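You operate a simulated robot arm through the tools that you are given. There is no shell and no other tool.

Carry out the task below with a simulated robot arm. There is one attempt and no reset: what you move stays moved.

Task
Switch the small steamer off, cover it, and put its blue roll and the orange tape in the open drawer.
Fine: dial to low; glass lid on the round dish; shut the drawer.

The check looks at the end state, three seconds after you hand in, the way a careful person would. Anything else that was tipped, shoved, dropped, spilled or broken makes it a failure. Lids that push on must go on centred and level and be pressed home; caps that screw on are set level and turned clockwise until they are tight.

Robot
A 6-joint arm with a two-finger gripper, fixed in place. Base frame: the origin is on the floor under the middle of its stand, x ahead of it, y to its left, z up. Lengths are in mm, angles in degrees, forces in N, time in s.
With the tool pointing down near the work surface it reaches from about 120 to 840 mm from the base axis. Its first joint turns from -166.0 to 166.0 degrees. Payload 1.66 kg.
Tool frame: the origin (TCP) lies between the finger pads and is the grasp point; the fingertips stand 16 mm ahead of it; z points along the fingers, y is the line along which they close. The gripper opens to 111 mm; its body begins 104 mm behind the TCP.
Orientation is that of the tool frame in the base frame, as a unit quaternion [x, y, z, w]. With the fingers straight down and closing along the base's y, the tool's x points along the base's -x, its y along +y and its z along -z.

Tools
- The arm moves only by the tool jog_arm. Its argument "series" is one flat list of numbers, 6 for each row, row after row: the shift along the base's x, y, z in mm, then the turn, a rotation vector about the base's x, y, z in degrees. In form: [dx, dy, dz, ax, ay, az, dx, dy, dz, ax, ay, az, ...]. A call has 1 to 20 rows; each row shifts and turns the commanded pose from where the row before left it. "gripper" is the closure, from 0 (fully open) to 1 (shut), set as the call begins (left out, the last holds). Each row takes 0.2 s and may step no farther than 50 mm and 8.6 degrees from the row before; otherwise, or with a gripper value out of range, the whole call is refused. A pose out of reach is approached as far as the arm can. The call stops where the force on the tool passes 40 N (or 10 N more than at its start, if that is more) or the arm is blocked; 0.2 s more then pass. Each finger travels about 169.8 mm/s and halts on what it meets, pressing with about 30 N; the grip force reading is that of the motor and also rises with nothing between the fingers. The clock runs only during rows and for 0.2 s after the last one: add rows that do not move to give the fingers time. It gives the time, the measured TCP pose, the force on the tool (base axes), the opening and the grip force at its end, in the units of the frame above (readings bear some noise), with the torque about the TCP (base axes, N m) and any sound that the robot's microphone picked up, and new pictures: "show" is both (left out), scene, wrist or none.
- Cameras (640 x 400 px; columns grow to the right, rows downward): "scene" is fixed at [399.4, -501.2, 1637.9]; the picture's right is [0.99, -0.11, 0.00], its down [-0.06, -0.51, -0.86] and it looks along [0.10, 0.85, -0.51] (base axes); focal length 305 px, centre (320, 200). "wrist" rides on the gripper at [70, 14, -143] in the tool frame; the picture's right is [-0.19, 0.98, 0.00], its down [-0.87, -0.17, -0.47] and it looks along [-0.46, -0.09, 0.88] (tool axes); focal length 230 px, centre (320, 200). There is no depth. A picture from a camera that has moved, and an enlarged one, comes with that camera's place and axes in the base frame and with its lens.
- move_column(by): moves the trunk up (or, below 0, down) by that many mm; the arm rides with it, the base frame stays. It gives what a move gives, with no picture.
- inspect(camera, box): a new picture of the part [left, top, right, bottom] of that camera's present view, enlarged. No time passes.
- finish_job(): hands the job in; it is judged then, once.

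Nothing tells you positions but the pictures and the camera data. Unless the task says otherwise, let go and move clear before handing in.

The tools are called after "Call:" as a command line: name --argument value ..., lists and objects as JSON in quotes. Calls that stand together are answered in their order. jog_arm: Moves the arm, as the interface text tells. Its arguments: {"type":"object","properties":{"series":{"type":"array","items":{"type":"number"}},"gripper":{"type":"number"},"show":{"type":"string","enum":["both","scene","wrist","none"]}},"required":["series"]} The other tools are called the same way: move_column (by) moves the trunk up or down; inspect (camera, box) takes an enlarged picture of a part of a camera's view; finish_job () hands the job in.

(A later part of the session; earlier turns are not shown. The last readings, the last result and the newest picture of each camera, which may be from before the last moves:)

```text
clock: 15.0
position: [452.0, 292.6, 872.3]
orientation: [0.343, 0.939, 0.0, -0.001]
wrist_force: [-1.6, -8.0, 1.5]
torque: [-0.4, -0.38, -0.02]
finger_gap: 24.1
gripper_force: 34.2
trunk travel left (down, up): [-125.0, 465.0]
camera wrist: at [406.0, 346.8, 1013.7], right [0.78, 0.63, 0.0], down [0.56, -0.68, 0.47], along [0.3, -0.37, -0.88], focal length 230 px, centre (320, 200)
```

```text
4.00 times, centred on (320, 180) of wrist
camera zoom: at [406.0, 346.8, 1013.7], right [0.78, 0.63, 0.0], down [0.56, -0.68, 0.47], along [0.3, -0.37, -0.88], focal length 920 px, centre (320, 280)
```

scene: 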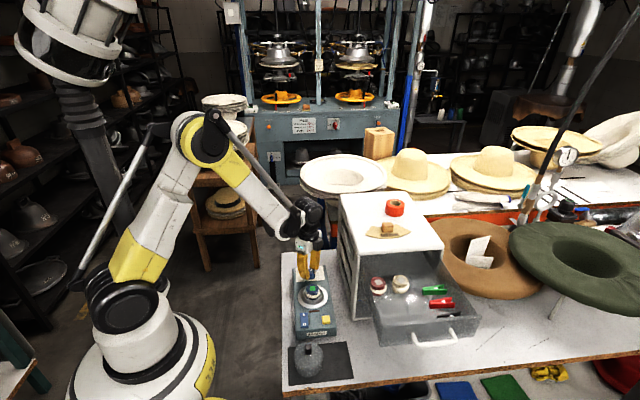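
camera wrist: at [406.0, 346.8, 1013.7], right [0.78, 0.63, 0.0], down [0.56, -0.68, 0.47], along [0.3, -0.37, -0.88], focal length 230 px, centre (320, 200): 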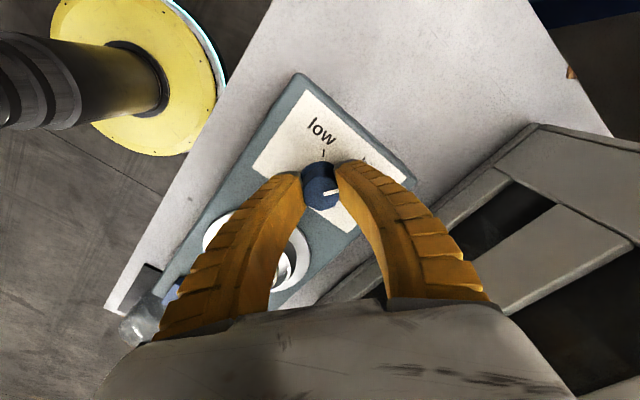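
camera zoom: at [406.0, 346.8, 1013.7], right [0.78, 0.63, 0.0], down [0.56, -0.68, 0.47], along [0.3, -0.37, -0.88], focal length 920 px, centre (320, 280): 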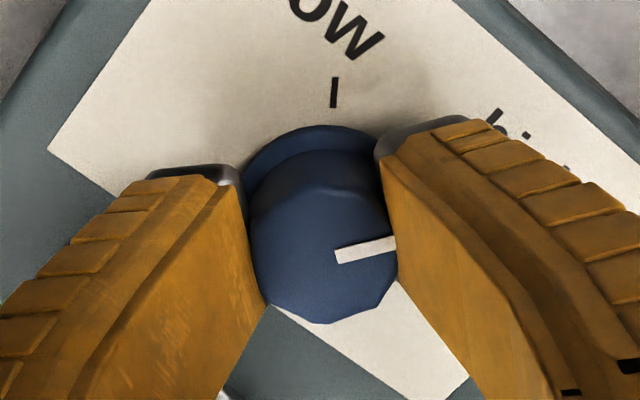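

Gripped the cap. I'll rotate counter-clockwise in steps and check the force and pointer.

Call:
jog_arm --series '[-0.3, -0.5, 0, 0, 0, 8, 0, 0, 0, 0, 0, 8, 0, 0, 0, 0, 0, 8]' --gripper 1 --show "wrist"

Call:
inspect --camera "wrist" --box '[240, 130, 400, 230]'

Call:
inspect --camera "scene" --box '[285, 245, 349, 285]'

```text
clock: 15.8
position: [452.1, 290.5, 872.1]
orientation: [0.139, 0.99, -0.001, 0.0]
wrist_force: [6.9, -14.7, -1.8]
torque: [-0.29, -0.49, -0.01]
finger_gap: 22.7
gripper_force: 34.3
trunk travel left (down, up): [-125.0, 465.0]
camera wrist: at [387.5, 322.4, 1013.8], right [0.45, 0.89, 0.0], down [0.79, -0.4, 0.47], along [0.42, -0.21, -0.88], focal length 230 px, centre (320, 200)
```

wrist: 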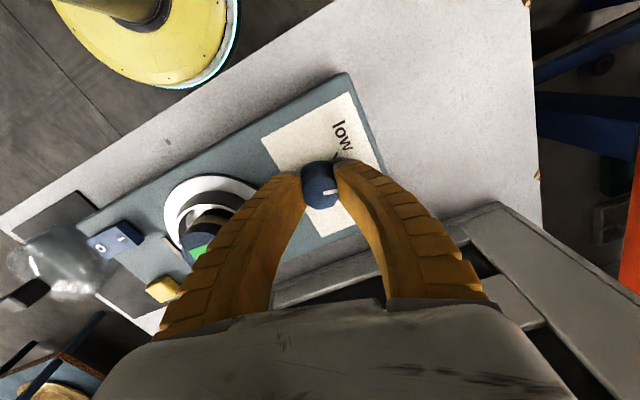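

```text
4.00 times, centred on (320, 180) of wrist
camera zoom: at [387.5, 322.4, 1013.8], right [0.45, 0.89, 0.0], down [0.79, -0.4, 0.47], along [0.42, -0.21, -0.88], focal length 920 px, centre (320, 280)
```

zoom: 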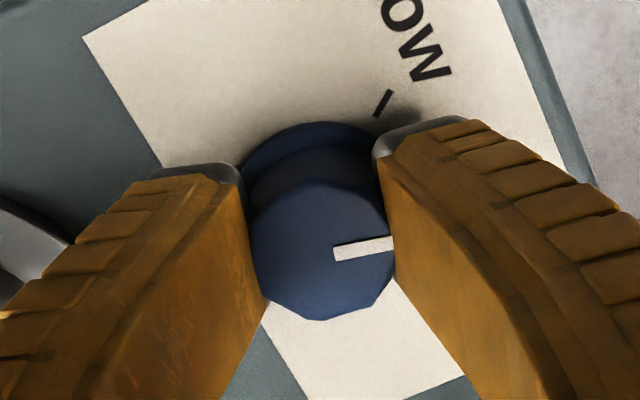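

```text
10.00 times, centred on (317, 265) of scene
camera zoom: at [399.4, -501.2, 1637.9], right [0.99, -0.11, 0.0], down [-0.06, -0.51, -0.86], along [0.1, 0.85, -0.51], focal length 3046 px, centre (350, -450)
```

zoom: 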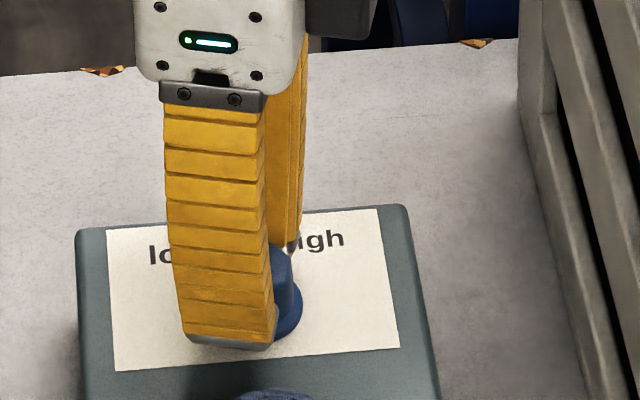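

The knob is turning with the fingers, but there's a lateral force. I'll shift a little in the force direction to relieve it, then continue turning.

Call:
jog_arm --series '[0.8, -1.5, 0, 0, 0, 0]' --gripper 1 --show "none"

Call:
jog_arm --series '[0, 0, 0, 0, 0, 8, 0, 0, 0, 0, 0, 8]' --gripper 1 --show "none"

```text
clock: 16.2
position: [452.3, 290.7, 871.8]
orientation: [0.139, 0.99, 0.001, -0.001]
wrist_force: [3.2, -6.4, -3.3]
torque: [-0.2, -0.49, 0.04]
finger_gap: 22.3
gripper_force: 34.0
trunk travel left (down, up): [-125.0, 465.0]
```

```text
clock: 16.8
position: [453.2, 289.9, 872.9]
orientation: [-0.002, 1.0, 0.0, 0.0]
wrist_force: [4.2, -9.2, -1.2]
torque: [-0.08, -0.45, -0.02]
finger_gap: 21.5
gripper_force: 34.1
trunk travel left (down, up): [-125.0, 465.0]
```

Call:
jog_arm --series '[0.6, -1.2, 0, 0, 0, 0, 0, 0, 0, 0, 0, 8, 0, 0, 0, 0, 0, 8]' --gripper 1 --show "none"

Call:
inspect --camera "wrist" --box '[240, 130, 400, 230]'

```text
clock: 17.6
position: [452.2, 288.0, 871.3]
orientation: [-0.14, 0.99, 0.0, 0.0]
wrist_force: [4.7, -4.3, 4.4]
torque: [0.01, -0.27, 0.03]
finger_gap: 20.9
gripper_force: 34.0
trunk travel left (down, up): [-125.0, 465.0]
```

```text
4.00 times, centred on (320, 180) of wrist
camera zoom: at [380.8, 282.5, 1014.1], right [-0.09, 1.0, 0.0], down [0.88, 0.08, 0.47], along [0.47, 0.04, -0.88], focal length 920 px, centre (320, 280)
```

zoom: 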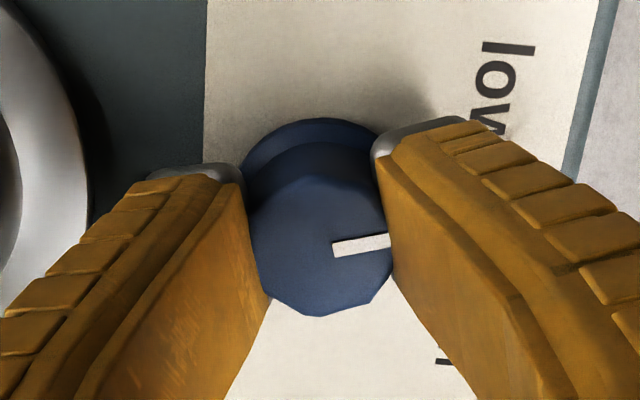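

The pointer has followed and needs about 20° more. I'll relieve the force, rotate another 16°, and look.

Call:
jog_arm --series '[0.5, -0.5, 0, 0, 0, 8, 0, 0, 0, 0, 0, 8]' --gripper 1 --show "none"

Call:
inspect --camera "wrist" --box '[240, 130, 400, 230]'

Call:
inspect --camera "scene" --box '[285, 245, 349, 285]'

```text
clock: 18.2
position: [452.9, 288.8, 871.7]
orientation: [-0.276, 0.961, 0.0, 0.0]
wrist_force: [2.5, -2.7, 11.6]
torque: [0.05, -0.08, -0.01]
finger_gap: 20.9
gripper_force: 33.8
trunk travel left (down, up): [-125.0, 465.0]
```

```text
4.00 times, centred on (320, 180) of wrist
camera zoom: at [385.7, 262.7, 1013.9], right [-0.36, 0.93, 0.0], down [0.82, 0.32, 0.47], along [0.44, 0.17, -0.88], focal length 920 px, centre (320, 280)
```

zoom: 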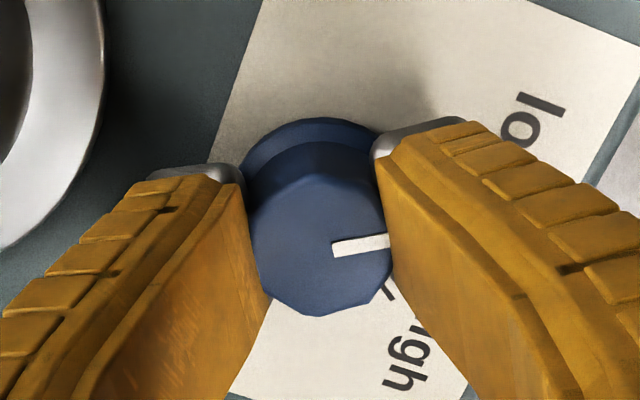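

```text
10.00 times, centred on (317, 265) of scene
camera zoom: at [399.4, -501.2, 1637.9], right [0.99, -0.11, 0.0], down [-0.06, -0.51, -0.86], along [0.1, 0.85, -0.51], focal length 3046 px, centre (350, -450)
```

zoom: 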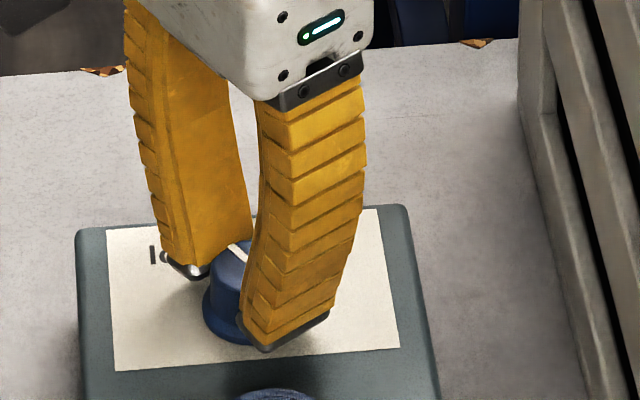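

Call:
jog_arm --series '[0, 0, 0.5, 0, 0, 6, 0, 0, 0, 0, 0, 0]' --gripper 1 --show "none"

Call:
jog_arm --series '[0, 0, 0, 0, 0, 0, 0, 0, 0, 0, 0, 0]' --gripper 0.6 --show "none"

Call:
inspect --camera "wrist" --box '[240, 130, 400, 230]'

Call:
inspect --camera "scene" --box '[285, 245, 349, 285]'

```text
clock: 18.8
position: [454.4, 289.9, 872.2]
orientation: [-0.326, 0.945, 0.0, 0.001]
wrist_force: [13.2, 3.3, 11.4]
torque: [0.11, -0.13, -0.15]
finger_gap: 20.0
gripper_force: 34.0
trunk travel left (down, up): [-125.0, 465.0]
```

```text
clock: 19.4
position: [453.2, 288.0, 871.5]
orientation: [-0.326, 0.946, -0.001, 0.0]
wrist_force: [-0.3, -0.1, -0.6]
torque: [-0.02, -0.01, -0.02]
finger_gap: 46.7
gripper_force: 2.0
trunk travel left (down, up): [-125.0, 465.0]
```

```text
4.00 times, centred on (320, 180) of wrist
camera zoom: at [388.4, 256.4, 1013.8], right [-0.46, 0.89, 0.0], down [0.79, 0.4, 0.47], along [0.42, 0.21, -0.88], focal length 920 px, centre (320, 280)
```

zoom: 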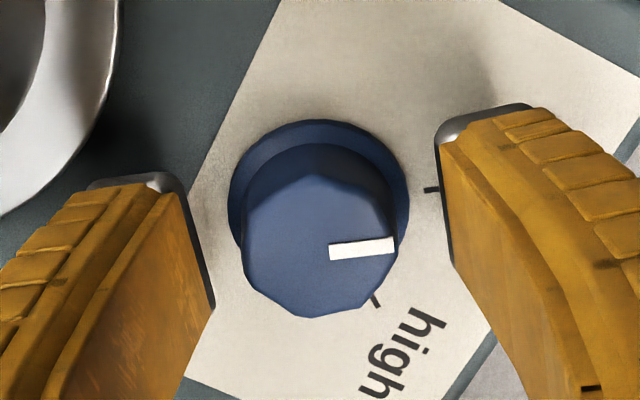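

```text
10.00 times, centred on (317, 265) of scene
camera zoom: at [399.4, -501.2, 1637.9], right [0.99, -0.11, 0.0], down [-0.06, -0.51, -0.86], along [0.1, 0.85, -0.51], focal length 3046 px, centre (350, -450)
```

zoom: 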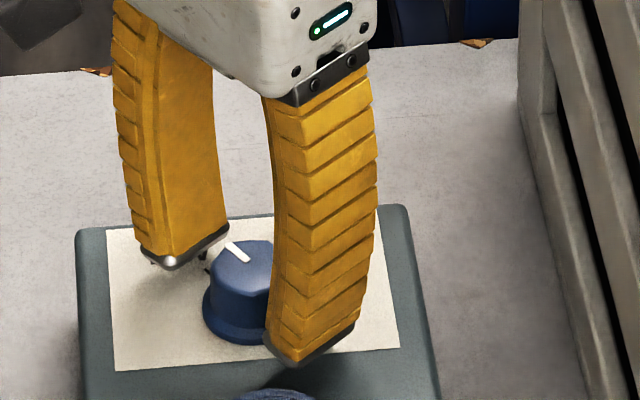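

Released; the pointer now looks symmetric to where it started. I'll rise clear and verify the alignment with the low tick.

Call:
jog_arm --series '[0, 0, 20, 0, 0, 0, 0, 0, 40, 0, 0, -8, 0, -20, 40, 0, 0, -8, -10, -20, 30, 0, 0, -8, -20, -20, 20, 0, 0, -8, -30, -20, 0, 0, 0, -6]' --gripper 0.4

Call:
inspect --camera "scene" --box '[285, 255, 349, 295]'

Call:
inspect --camera "wrist" --box '[320, 110, 480, 210]'

```text
clock: 20.8
position: [394.3, 207.8, 1023.7]
orientation: [0.0, 1.0, 0.0, 0.0]
wrist_force: [-0.3, 0.5, 0.3]
torque: [-0.02, -0.02, -0.03]
finger_gap: 68.4
gripper_force: 1.4
trunk travel left (down, up): [-125.0, 465.0]
camera wrist: at [322.6, 220.7, 1165.5], right [0.19, 0.98, 0.0], down [0.87, -0.17, 0.47], along [0.46, -0.09, -0.88], focal length 230 px, centre (320, 200)
```

scene: 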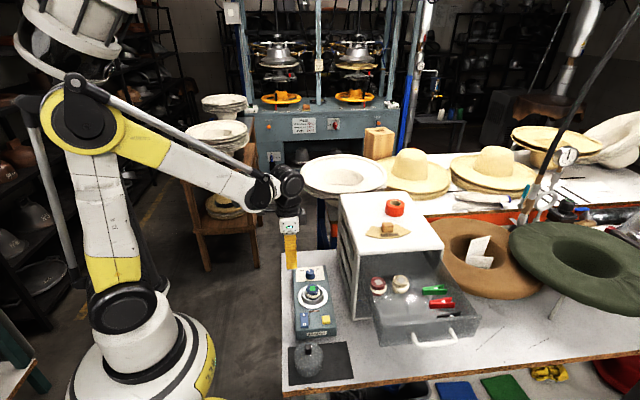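
wrist: 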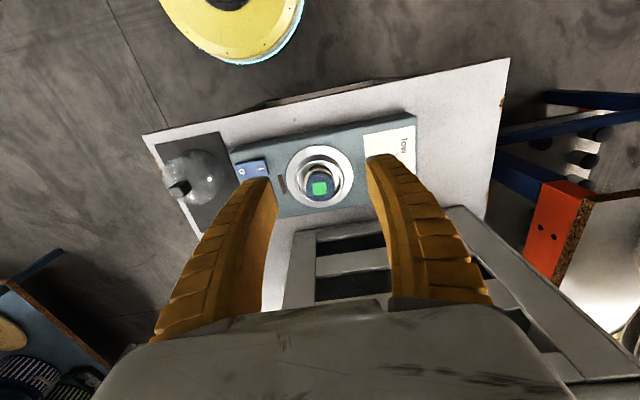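

```text
10.00 times, centred on (317, 275) of scene
camera zoom: at [399.4, -501.2, 1637.9], right [0.99, -0.11, 0.0], down [-0.06, -0.51, -0.86], along [0.1, 0.85, -0.51], focal length 3046 px, centre (350, -550)
```

zoom: 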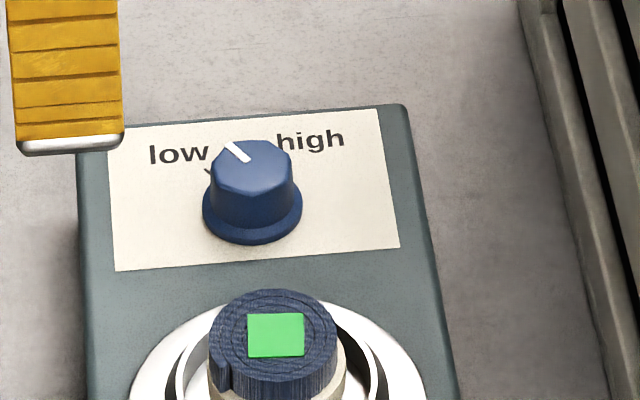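

```text
4.00 times, centred on (400, 160) of wrist
camera zoom: at [322.6, 220.7, 1165.5], right [0.19, 0.98, 0.0], down [0.87, -0.17, 0.47], along [0.46, -0.09, -0.88], focal length 920 px, centre (0, 360)
```

zoom: 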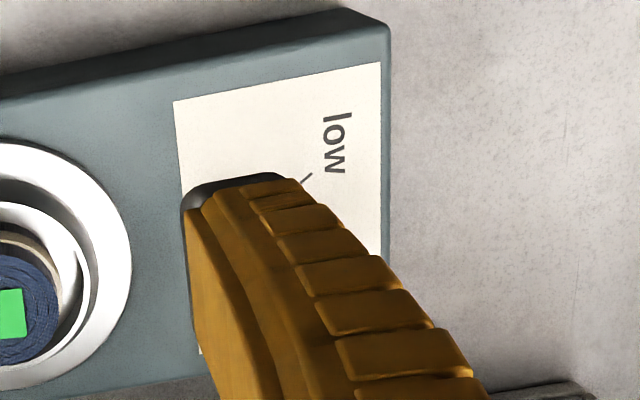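

The pointer is now symmetric with its starting position, at about 36° on the low side. Next I'll hover over the blue roll in the dish.

Call:
jog_arm --series '[29, -7, -15, 0, 0, 0, 29, -7, -25, 0, 0, 0, 0, 0, -20, 0, 0, 0]' --gripper 0.3

Call:
inspect --camera "wrist" --box '[240, 110, 400, 210]'

Call:
inspect --camera "scene" --box '[285, 255, 349, 295]'

```text
clock: 21.6
position: [451.1, 196.5, 960.9]
orientation: [0.001, 1.0, -0.001, 0.0]
wrist_force: [0.5, -0.3, 0.0]
torque: [0.02, -0.03, 0.01]
finger_gap: 79.0
gripper_force: 0.9
trunk travel left (down, up): [-125.0, 465.0]
camera wrist: at [381.1, 209.2, 1103.3], right [0.19, 0.98, 0.0], down [0.87, -0.17, 0.47], along [0.46, -0.09, -0.88], focal length 230 px, centre (320, 200)
```

scene: 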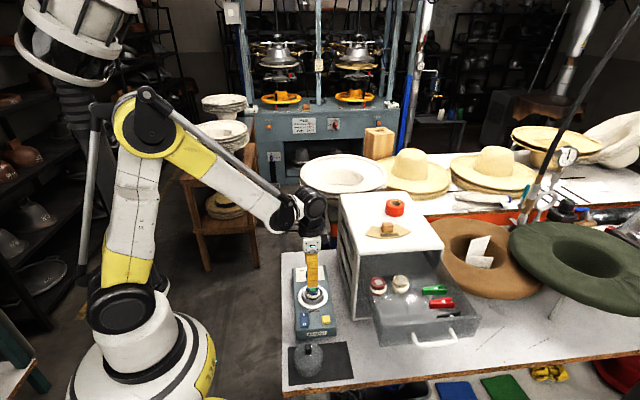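
wrist: 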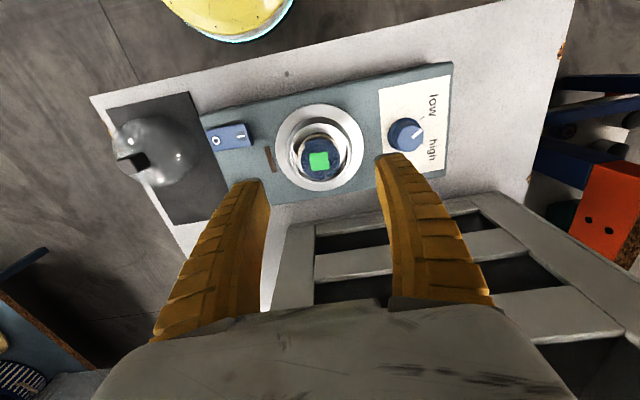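

```text
4.00 times, centred on (320, 160) of wrist
camera zoom: at [381.1, 209.2, 1103.3], right [0.19, 0.98, 0.0], down [0.87, -0.17, 0.47], along [0.46, -0.09, -0.88], focal length 920 px, centre (320, 360)
```

zoom: 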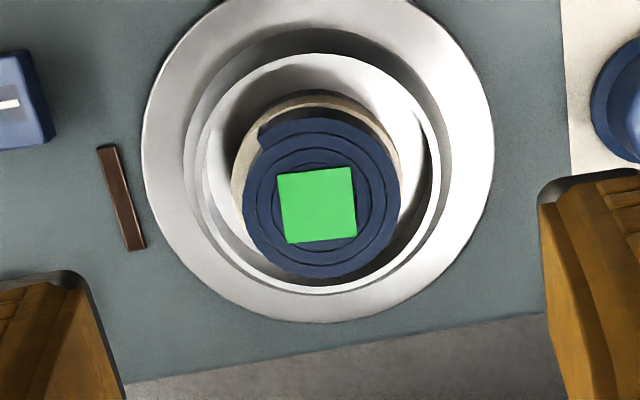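

```text
10.00 times, centred on (317, 275) of scene
camera zoom: at [399.4, -501.2, 1637.9], right [0.99, -0.11, 0.0], down [-0.06, -0.51, -0.86], along [0.1, 0.85, -0.51], focal length 3046 px, centre (350, -550)
```

zoom: 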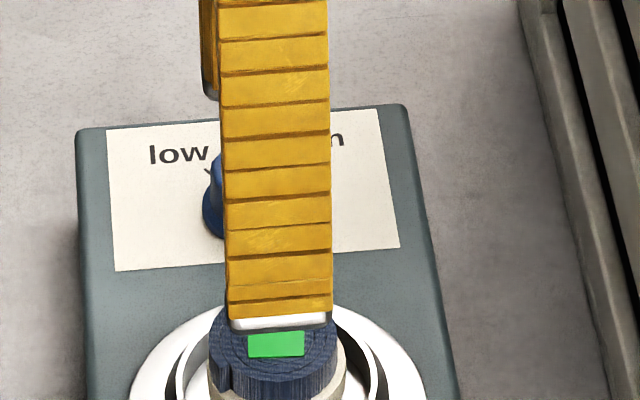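

Call:
inspect --camera "wrist" --box '[368, 85, 464, 145]'

Call:
inspect --camera "wrist" --box '[88, 80, 248, 220]'

```text
6.67 times, centred on (416, 115) of wrist
camera zoom: at [381.1, 209.2, 1103.3], right [0.19, 0.98, 0.0], down [0.87, -0.17, 0.47], along [0.46, -0.09, -0.88], focal length 1534 px, centre (-320, 767)
```

zoom: 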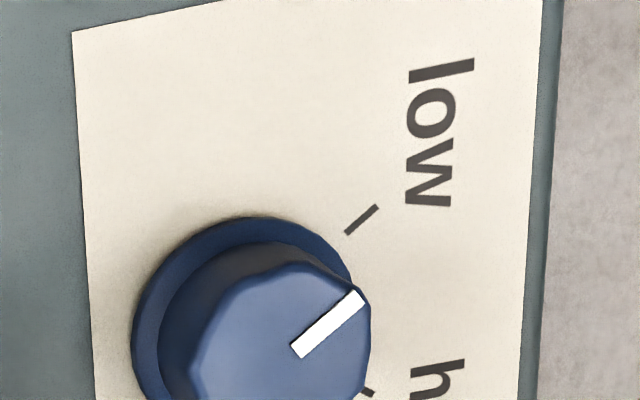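

```text
2.86 times, centred on (168, 150) of wrist
camera zoom: at [381.1, 209.2, 1103.3], right [0.19, 0.98, 0.0], down [0.87, -0.17, 0.47], along [0.46, -0.09, -0.88], focal length 657 px, centre (754, 343)
```

zoom: 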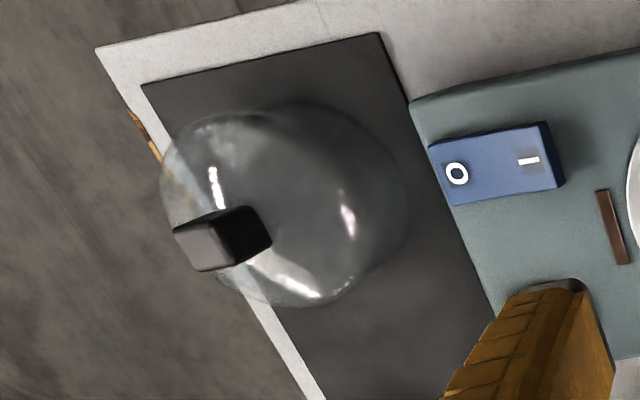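

The dial pointer is parallel to the low tick, so that part is done. The blue roll is centred under the gripper, so I'll descend and grip its upper part.

Call:
jog_arm --series '[0, 0.3, -30, 0, 0, 0, 0, 0, -30, 0, 0, 0, 0, 0, -18, 0, 0, 0, 0, 0, -10, 0, 0, 0]' --gripper 0.3

Call:
inspect --camera "wrist" --box '[220, 120, 420, 245]'

Call:
inspect --camera "scene" --box '[285, 265, 349, 305]'

```text
clock: 22.6
position: [453.1, 195.3, 873.2]
orientation: [0.0, 1.0, 0.0, 0.0]
wrist_force: [-0.8, 0.3, 0.2]
torque: [-0.02, -0.03, -0.01]
finger_gap: 79.2
gripper_force: 0.7
trunk travel left (down, up): [-125.0, 465.0]
camera wrist: at [382.5, 208.2, 1015.1], right [0.19, 0.98, 0.0], down [0.87, -0.17, 0.47], along [0.46, -0.09, -0.88], focal length 230 px, centre (320, 200)
```

scene: 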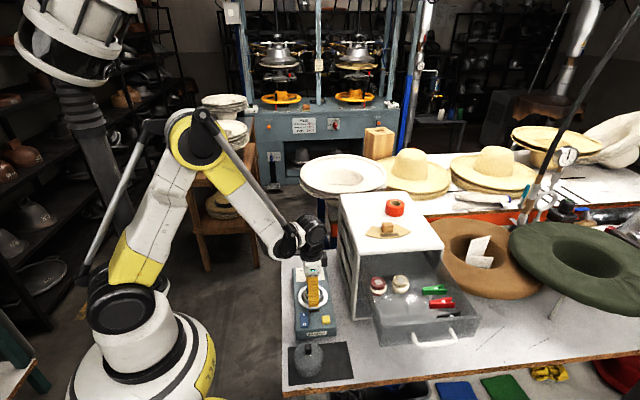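
wrist: 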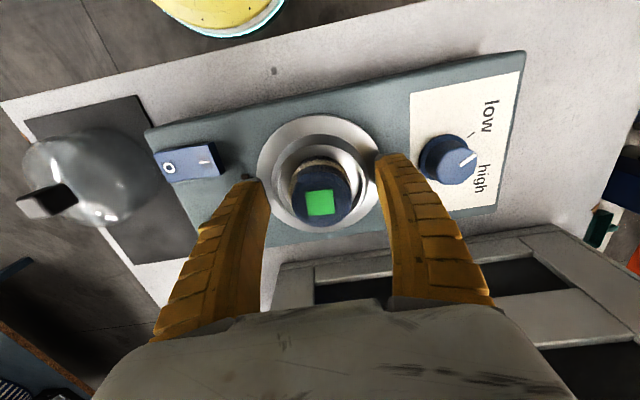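

```text
3.20 times, centred on (320, 182) of wrist
camera zoom: at [382.5, 208.2, 1015.1], right [0.19, 0.98, 0.0], down [0.87, -0.17, 0.47], along [0.46, -0.09, -0.88], focal length 736 px, centre (320, 256)
```

zoom: 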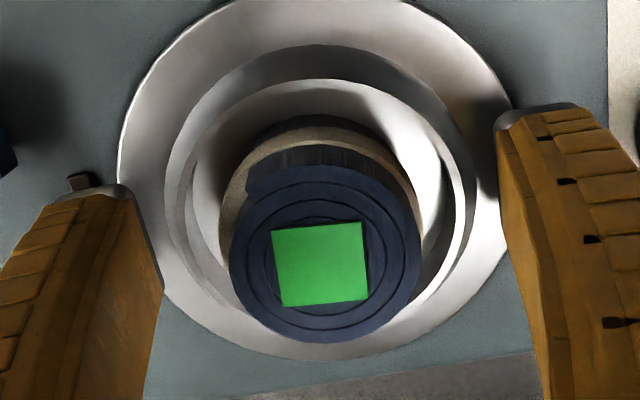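

```text
10.00 times, centred on (317, 285) of scene
camera zoom: at [399.4, -501.2, 1637.9], right [0.99, -0.11, 0.0], down [-0.06, -0.51, -0.86], along [0.1, 0.85, -0.51], focal length 3046 px, centre (350, -650)
```

zoom: 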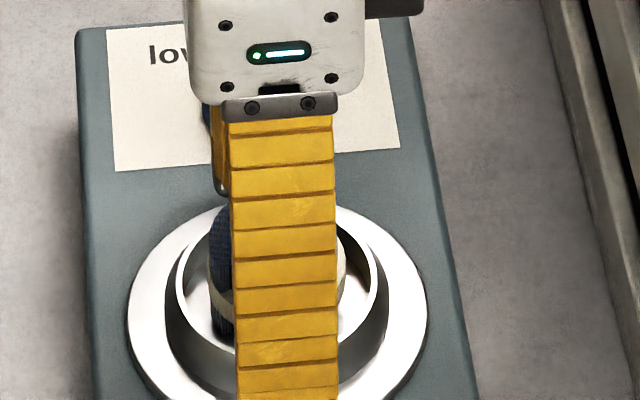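

The roll is about 2 mm to −x of the finger centreline; I'll shift and close gently.

Call:
jog_arm --series '[-2.2, 0, 0, 0, 0, 0, 0, 0, 0, 0, 0, 0]' --gripper 0.3 --show "none"

Call:
jog_arm --series '[0, 0, 0, 0, 0, 0, 0, 0, 0, 0, 0, 0, 0, 0, 0, 0, 0, 0]' --gripper 0.9

Call:
inspect --camera "wrist" --box '[220, 120, 420, 245]'

```text
clock: 23.2
position: [450.9, 195.2, 873.0]
orientation: [0.0, 1.0, 0.001, 0.0]
wrist_force: [-0.2, -0.5, -0.5]
torque: [0.04, -0.01, 0.0]
finger_gap: 79.1
gripper_force: 0.6
trunk travel left (down, up): [-125.0, 465.0]
```

```text
clock: 24.0
position: [449.8, 194.8, 874.3]
orientation: [-0.001, 1.0, 0.001, 0.001]
wrist_force: [9.9, -3.9, 30.9]
torque: [-0.16, -0.52, 0.02]
finger_gap: 58.1
gripper_force: 34.0
trunk travel left (down, up): [-125.0, 465.0]
camera wrist: at [379.3, 207.9, 1016.5], right [0.19, 0.98, 0.0], down [0.86, -0.17, 0.47], along [0.46, -0.09, -0.88], focal length 230 px, centre (320, 200)
```

scene: 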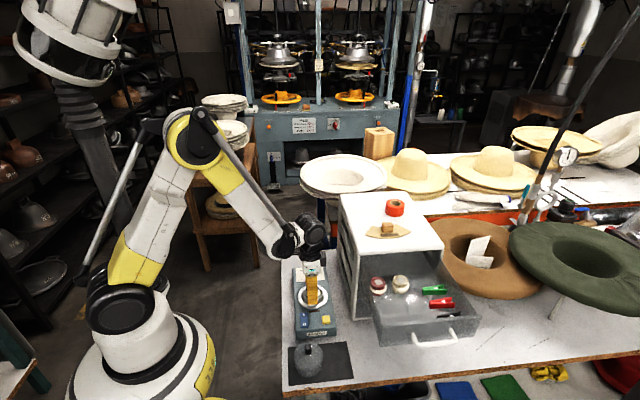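
wrist: 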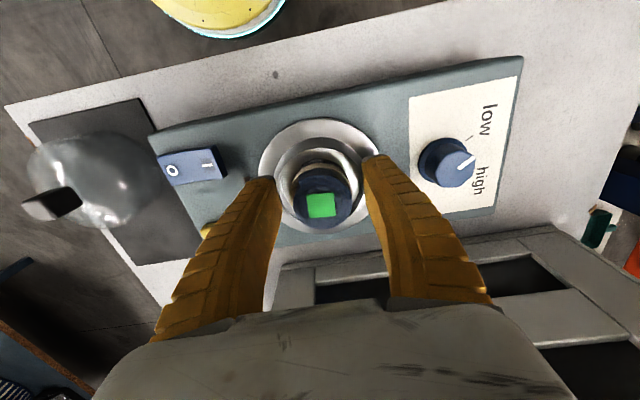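

```text
3.20 times, centred on (320, 182) of wrist
camera zoom: at [379.3, 207.9, 1016.5], right [0.19, 0.98, 0.0], down [0.86, -0.17, 0.47], along [0.46, -0.09, -0.88], focal length 736 px, centre (320, 256)
```

zoom: 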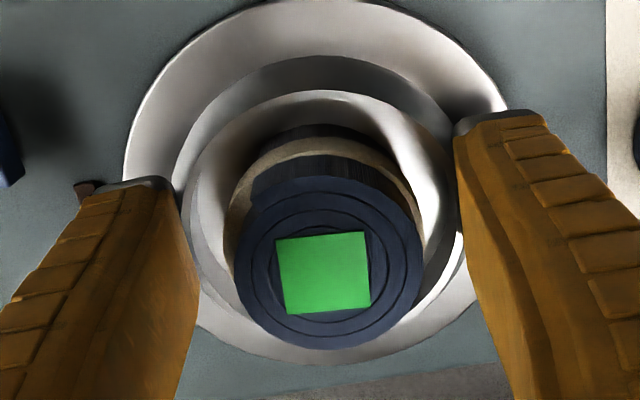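

The fingers stopped at 58 mm because the dish has a raised inner rim, not because they reached the roll. I'll open, raise about 11 mm above the rim, and try again.

Call:
jog_arm --series '[0, 0, 0, 0, 0, 0, 0, 0, 0, 0, 0, 0, 0, 0, 11, 0, 0, 0]' --gripper 0.3

Call:
inspect --camera "wrist" --box '[220, 120, 420, 245]'

Call:
inspect --camera "scene" --box '[285, 265, 349, 305]'

```text
clock: 24.8
position: [448.3, 195.8, 885.3]
orientation: [0.0, 1.0, 0.001, 0.0]
wrist_force: [-0.3, 0.0, 1.1]
torque: [0.0, -0.03, 0.01]
finger_gap: 78.8
gripper_force: 0.8
trunk travel left (down, up): [-125.0, 465.0]
camera wrist: at [378.6, 208.7, 1026.8], right [0.19, 0.98, 0.0], down [0.87, -0.17, 0.47], along [0.46, -0.09, -0.88], focal length 230 px, centre (320, 200)
```

scene: 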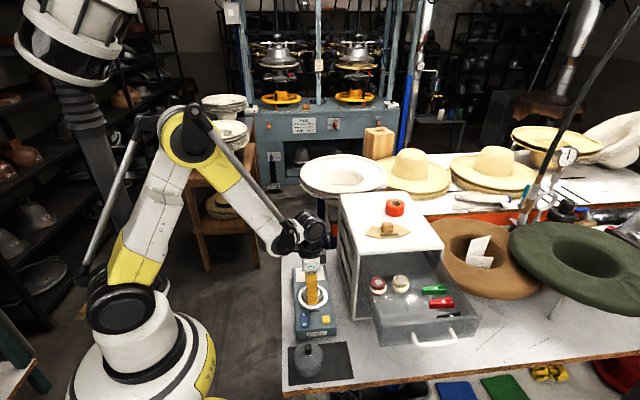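
wrist: 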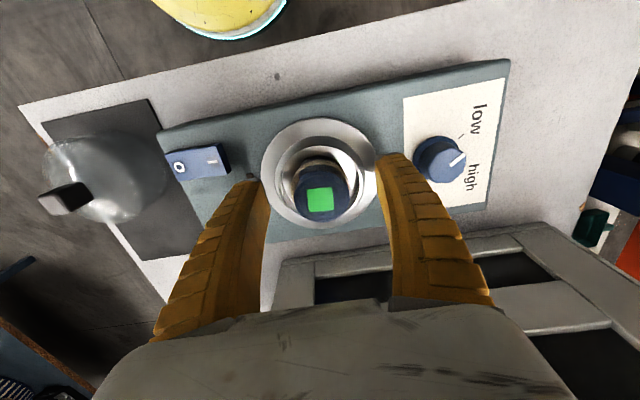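

```text
3.20 times, centred on (320, 182) of wrist
camera zoom: at [378.6, 208.7, 1026.8], right [0.19, 0.98, 0.0], down [0.87, -0.17, 0.47], along [0.46, -0.09, -0.88], focal length 736 px, centre (320, 256)
```

zoom: 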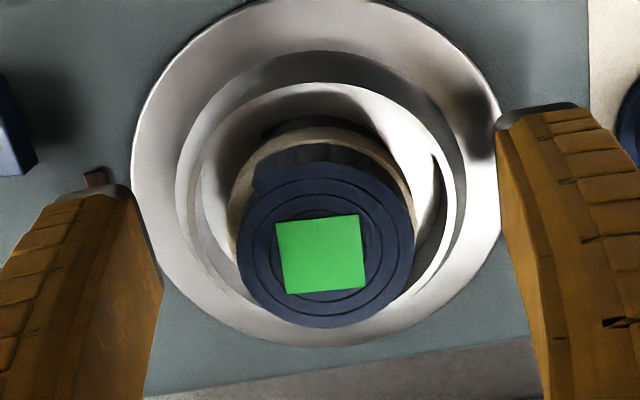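

```text
10.00 times, centred on (317, 285) of scene
camera zoom: at [399.4, -501.2, 1637.9], right [0.99, -0.11, 0.0], down [-0.06, -0.51, -0.86], along [0.1, 0.85, -0.51], focal length 3046 px, centre (350, -650)
```

zoom: 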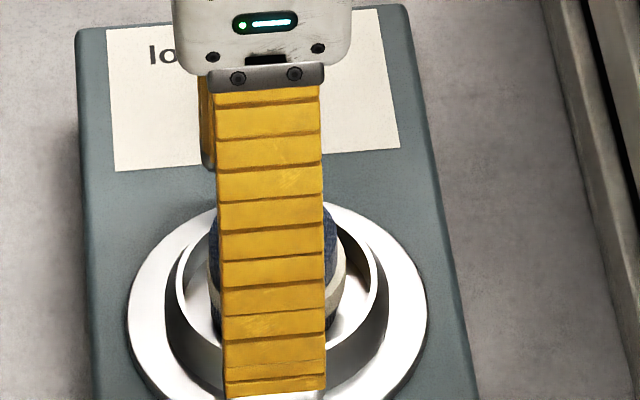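

Call:
jog_arm --series '[0.5, 0, 0, 0, 0, 0, 0, 0, 0, 0, 0, 0, 0, 0, 0, 0, 0, 0]' --gripper 0.9

Call:
inspect --camera "wrist" --box '[220, 120, 420, 245]'

Call:
inspect --camera "scene" --box '[285, 265, 349, 305]'

```text
clock: 25.6
position: [450.8, 195.0, 885.2]
orientation: [0.0, 1.0, 0.0, 0.0]
wrist_force: [1.5, 0.8, 10.2]
torque: [0.14, -0.23, -0.01]
finger_gap: 38.9
gripper_force: 29.8
trunk travel left (down, up): [-125.0, 465.0]
camera wrist: at [379.0, 208.7, 1027.0], right [0.19, 0.98, 0.0], down [0.87, -0.17, 0.47], along [0.46, -0.09, -0.88], focal length 230 px, centre (320, 200)
```

scene: 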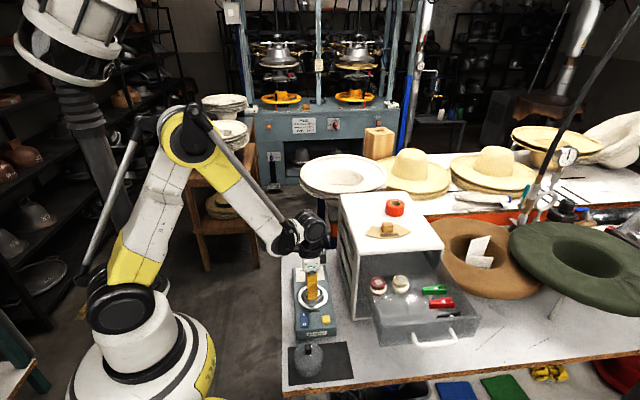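
wrist: 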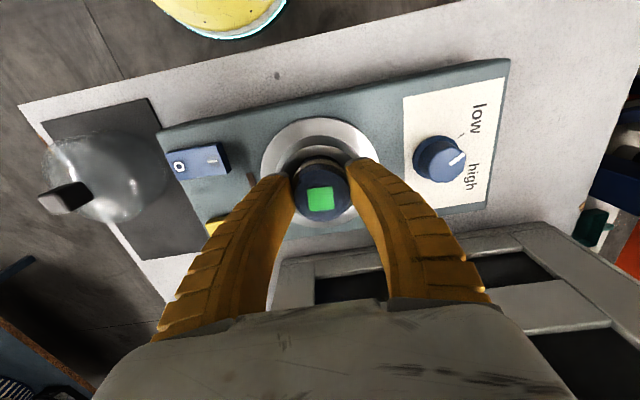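

```text
3.20 times, centred on (320, 182) of wrist
camera zoom: at [379.0, 208.7, 1027.0], right [0.19, 0.98, 0.0], down [0.87, -0.17, 0.47], along [0.46, -0.09, -0.88], focal length 736 px, centre (320, 256)
```

zoom: 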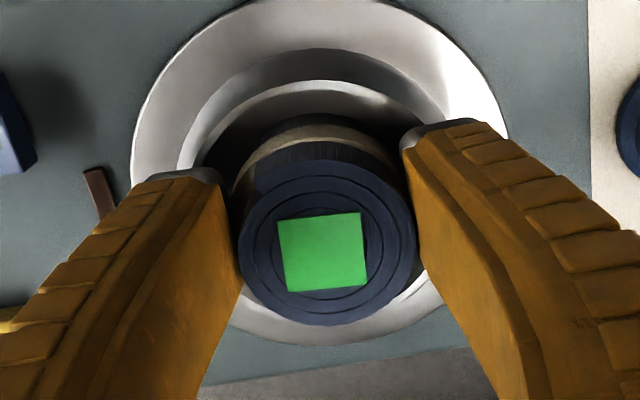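

```text
10.00 times, centred on (317, 285) of scene
camera zoom: at [399.4, -501.2, 1637.9], right [0.99, -0.11, 0.0], down [-0.06, -0.51, -0.86], along [0.1, 0.85, -0.51], focal length 3046 px, centre (350, -650)
```

zoom: 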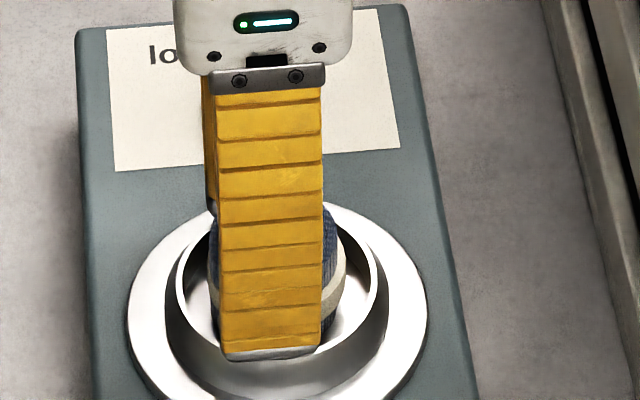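

The roll is gripped at 38.9 mm. I'll lift slowly.

Call:
jog_arm --series '[0, 0, 5, 0, 0, 0, 0, 0, 15, 0, 0, 0, 0, 0, 25, 0, 0, 0, 0, 0, 30, 0, 0, 0, 0, 0, 30, 0, 0, 0]' --gripper 0.9

Call:
inspect --camera "scene" --box '[285, 235, 365, 325]'

Call:
inspect --camera "wrist" --box '[220, 110, 420, 235]'

```text
clock: 26.8
position: [448.0, 198.0, 989.6]
orientation: [0.001, 1.0, 0.001, 0.0]
wrist_force: [-0.8, -0.6, -0.6]
torque: [-0.01, 0.0, -0.02]
finger_gap: 37.5
gripper_force: 30.0
trunk travel left (down, up): [-125.0, 465.0]
camera wrist: at [377.0, 210.6, 1131.6], right [0.19, 0.98, 0.0], down [0.87, -0.17, 0.47], along [0.46, -0.09, -0.88], focal length 230 px, centre (320, 200)
```

scene: 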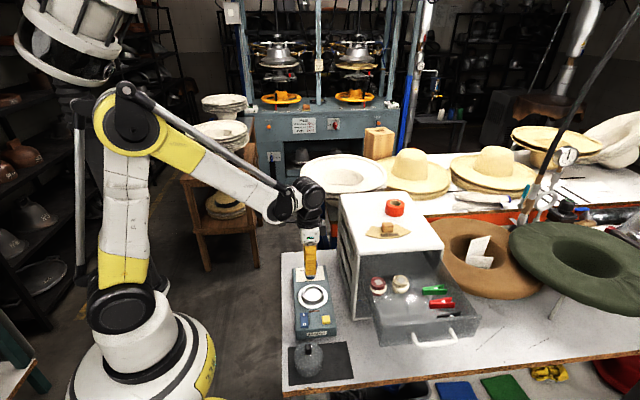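
wrist: 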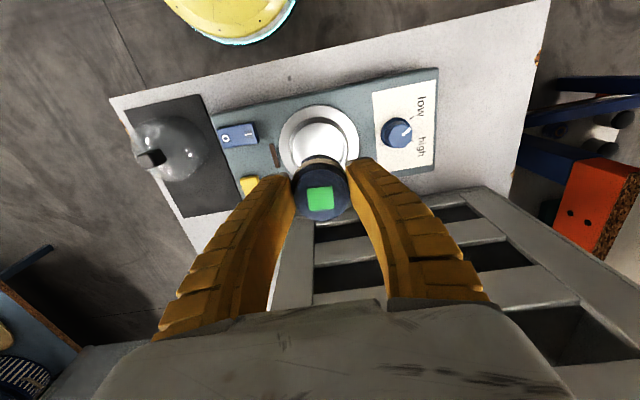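

```text
4.44 times, centred on (325, 280) of scene
camera zoom: at [399.4, -501.2, 1637.9], right [0.99, -0.11, 0.0], down [-0.06, -0.51, -0.86], along [0.1, 0.85, -0.51], focal length 1354 px, centre (298, -156)
```

zoom: 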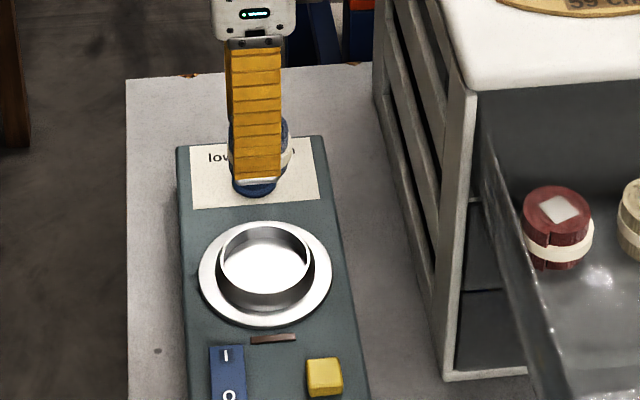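

```text
3.20 times, centred on (320, 172) of wrist
camera zoom: at [377.0, 210.6, 1131.6], right [0.19, 0.98, 0.0], down [0.87, -0.17, 0.47], along [0.46, -0.09, -0.88], focal length 736 px, centre (320, 288)
```

zoom: 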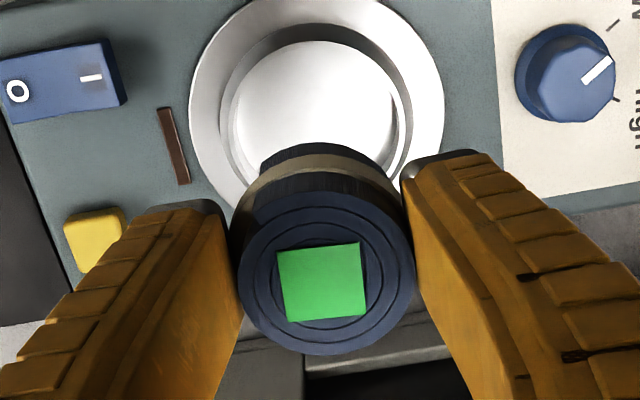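

Roll lifted cleanly and the dish is empty. I'll raise above cabinet height and carry it over the open drawer's free area, near (640,−15), then look down before lowering.

Call:
jog_arm --series '[0, 0, 45, 0, 0, 0, 0, 0, 45, 0, 0, 0, 0, 0, 45, 0, 0, 0, 0, 0, 35, 0, 0, 0, 31.7, -35, 5, 0, 0, 0, 31.7, -35, 5, 0, 0, 0, 31.7, -35, 0, 0, 0, 0, 31.7, -35, 0, 0, 0, 0, 31.7, -35, 0, 0, 0, 0, 31.5, -35, 0, 0, 0, 0]' --gripper 0.9

Call:
inspect --camera "wrist" --box '[200, 50, 440, 200]'

Call:
inspect --camera "scene" --box '[340, 220, 500, 350]'

```text
clock: 29.0
position: [640.0, -15.3, 1168.9]
orientation: [0.0, 1.0, 0.001, 0.0]
wrist_force: [-0.2, -0.6, -0.7]
torque: [0.0, 0.03, 0.02]
finger_gap: 37.8
gripper_force: 30.2
trunk travel left (down, up): [-125.0, 465.0]
camera wrist: at [569.2, -2.9, 1310.3], right [0.19, 0.98, 0.0], down [0.87, -0.17, 0.47], along [0.46, -0.09, -0.88], focal length 230 px, centre (320, 200)
```

scene: 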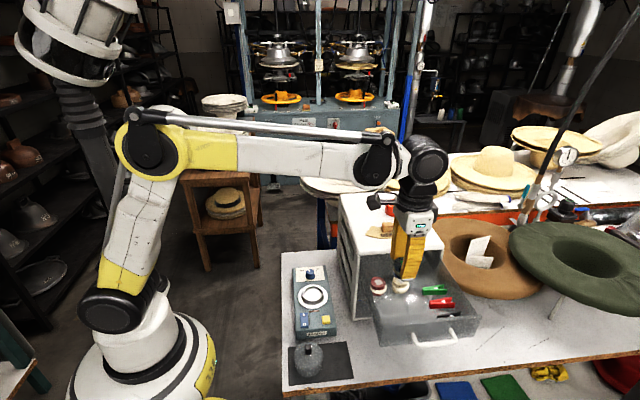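
wrist: 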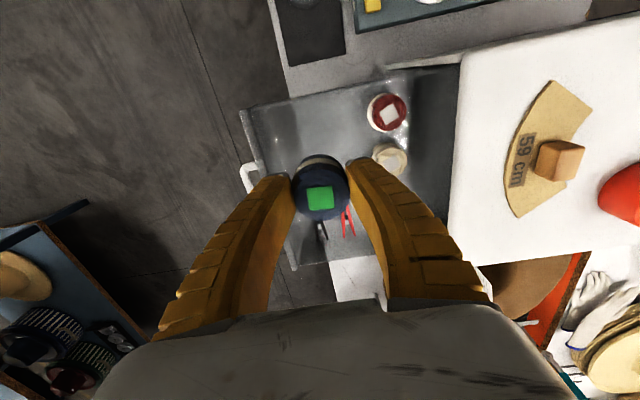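

```text
2.67 times, centred on (320, 125) of wrist
camera zoom: at [569.2, -2.9, 1310.3], right [0.19, 0.98, 0.0], down [0.87, -0.17, 0.47], along [0.46, -0.09, -0.88], focal length 614 px, centre (320, 400)
```

zoom: 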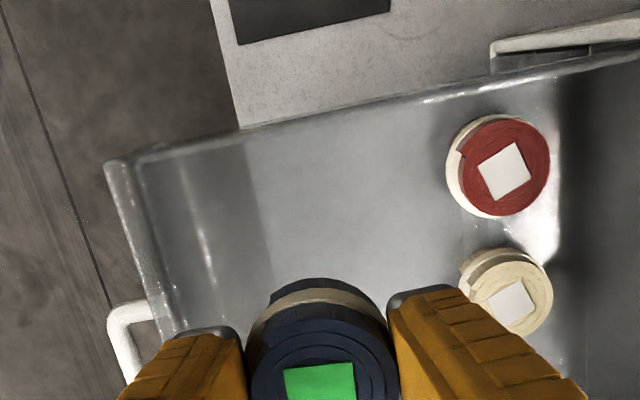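

```text
3.08 times, centred on (420, 285) of scene
camera zoom: at [399.4, -501.2, 1637.9], right [0.99, -0.11, 0.0], down [-0.06, -0.51, -0.86], along [0.1, 0.85, -0.51], focal length 937 px, centre (12, -62)
```

zoom: 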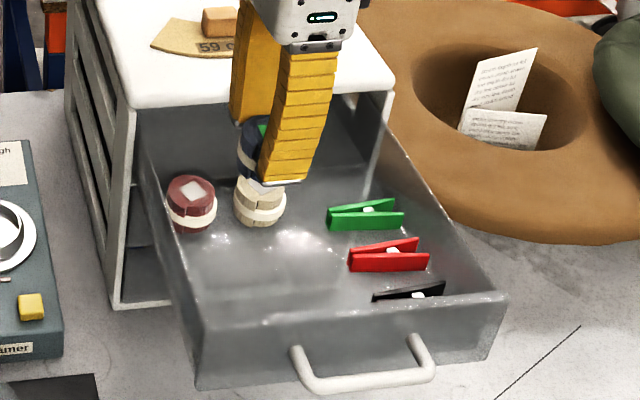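

The drawer spans x≈584 to 808, with its front wall at y≈−90. I'll lower the roll toward (630,−10) inside the drawer, clear of the red and cream rolls.

Call:
jog_arm --series '[-10, 5, -30, 0, 0, 0, 0, 0, -40, 0, 0, 0, 0, 0, -40, 0, 0, 0, 0, 0, -20, 0, 0, 0]' --gripper 0.9

Call:
inspect --camera "scene" --box '[360, 250, 460, 330]'

```text
clock: 30.0
position: [629.2, -7.9, 1039.6]
orientation: [0.0, 1.0, -0.001, 0.0]
wrist_force: [0.0, 0.2, 0.6]
torque: [0.0, 0.0, 0.01]
finger_gap: 37.6
gripper_force: 30.4
trunk travel left (down, up): [-125.0, 465.0]
camera wrist: at [558.0, 5.4, 1181.6], right [0.19, 0.98, 0.0], down [0.87, -0.17, 0.47], along [0.46, -0.09, -0.88], focal length 230 px, centre (320, 200)
```

scene: 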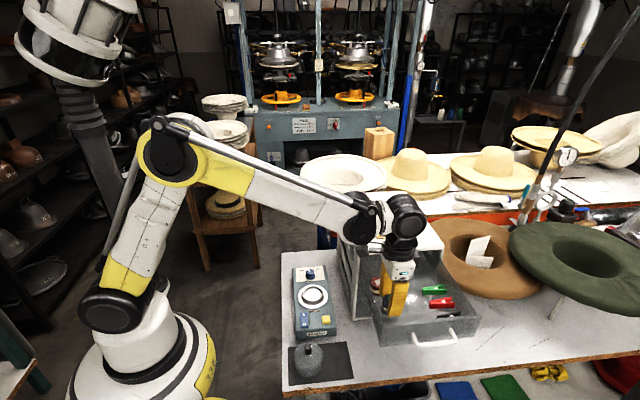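
wrist: 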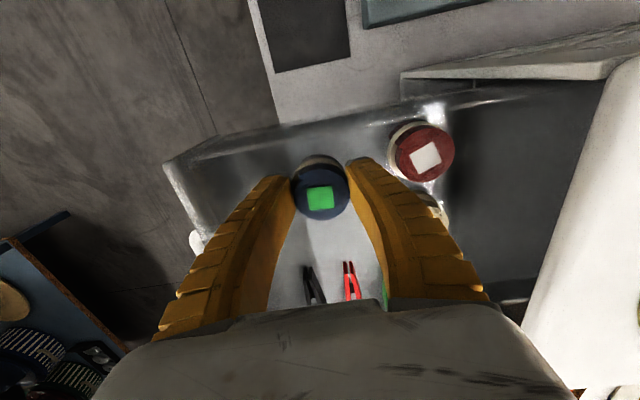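

```text
5.00 times, centred on (410, 290) of scene
camera zoom: at [399.4, -501.2, 1637.9], right [0.99, -0.11, 0.0], down [-0.06, -0.51, -0.86], along [0.1, 0.85, -0.51], focal length 1523 px, centre (-130, -250)
```

zoom: 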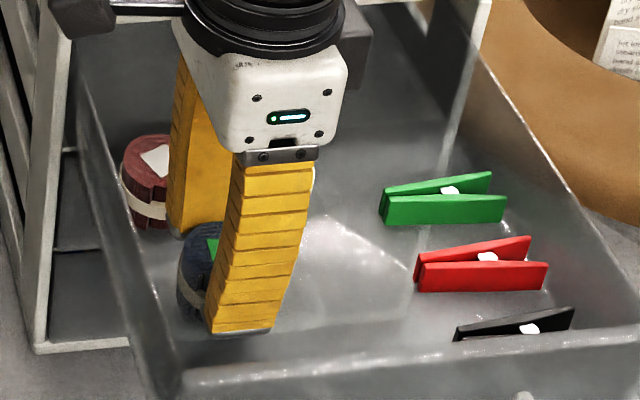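

Call:
jog_arm --series '[0, 0, -4, 0, 0, 0, 0, 0, -3, 0, 0, 0, 0, 0, -3, 0, 0, 0]' --gripper 0.9 --show "none"

Call:
jog_arm --series '[0, 0, -2, 0, 0, 0, 0, 0, -2, 0, 0, 0]' --gripper 0.9 --show "none"

Call:
inspect --camera "scene" --box '[360, 250, 460, 330]'

```text
clock: 30.8
position: [628.8, -9.2, 1028.9]
orientation: [0.0, 1.0, 0.001, 0.0]
wrist_force: [-1.3, -0.3, -0.6]
torque: [0.01, -0.01, 0.03]
finger_gap: 37.3
gripper_force: 29.5
trunk travel left (down, up): [-125.0, 465.0]
```

```text
clock: 31.4
position: [629.5, -9.9, 1025.1]
orientation: [0.0, 1.0, 0.0, 0.0]
wrist_force: [-0.4, 0.2, -0.9]
torque: [0.02, -0.01, -0.01]
finger_gap: 37.4
gripper_force: 30.5
trunk travel left (down, up): [-125.0, 465.0]
```

```text
5.00 times, centred on (410, 290) of scene
camera zoom: at [399.4, -501.2, 1637.9], right [0.99, -0.11, 0.0], down [-0.06, -0.51, -0.86], along [0.1, 0.85, -0.51], focal length 1523 px, centre (-130, -250)
```

zoom: 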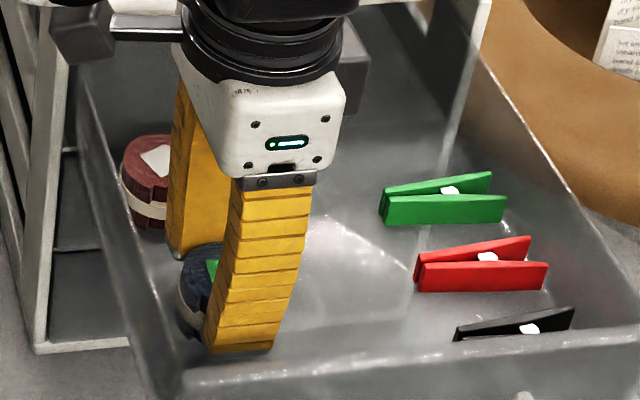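

Call:
jog_arm --series '[0, 0, -2, 0, 0, 0, 0, 0, -2, 0, 0, 0]' --gripper 0.9 --show "none"

Call:
jog_arm --series '[0, 0, -2, 0, 0, 0]' --gripper 0.9 --show "none"

Call:
inspect --camera "wrist" --box '[220, 110, 460, 260]'

Call:
inspect --camera "scene" --box '[370, 280, 434, 330]'

```text
clock: 32.0
position: [628.9, -9.5, 1022.9]
orientation: [0.0, 1.0, 0.0, 0.0]
wrist_force: [-0.4, -0.3, 1.5]
torque: [-0.04, -0.03, -0.04]
finger_gap: 37.2
gripper_force: 30.0
trunk travel left (down, up): [-125.0, 465.0]
```

```text
clock: 32.4
position: [628.7, -8.3, 1021.4]
orientation: [-0.001, 1.0, 0.0, 0.0]
wrist_force: [1.3, 1.1, 13.8]
torque: [0.05, -0.12, 0.0]
finger_gap: 38.3
gripper_force: 30.3
trunk travel left (down, up): [-125.0, 465.0]
```

```text
2.67 times, centred on (340, 185) of wrist
camera zoom: at [557.9, 3.7, 1163.2], right [0.19, 0.98, 0.0], down [0.87, -0.17, 0.47], along [0.46, -0.09, -0.88], focal length 614 px, centre (267, 240)
```

zoom: 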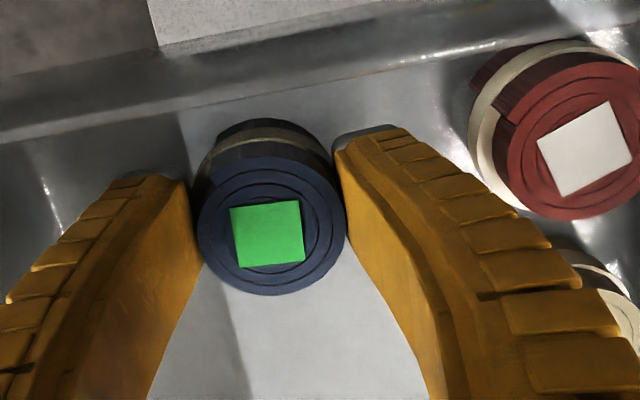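

```text
8.00 times, centred on (402, 305) of scene
camera zoom: at [399.4, -501.2, 1637.9], right [0.99, -0.11, 0.0], down [-0.06, -0.51, -0.86], along [0.1, 0.85, -0.51], focal length 2437 px, centre (-336, -640)
```

zoom: 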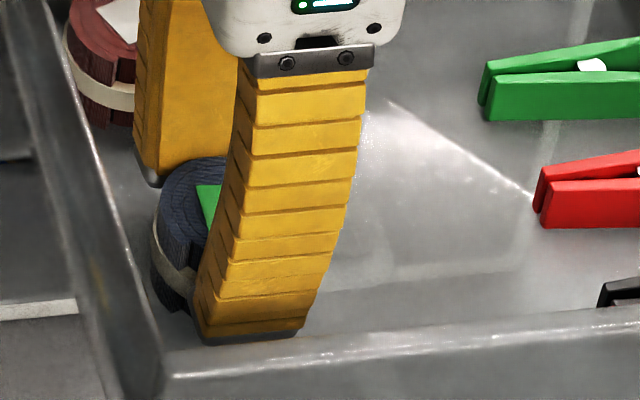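

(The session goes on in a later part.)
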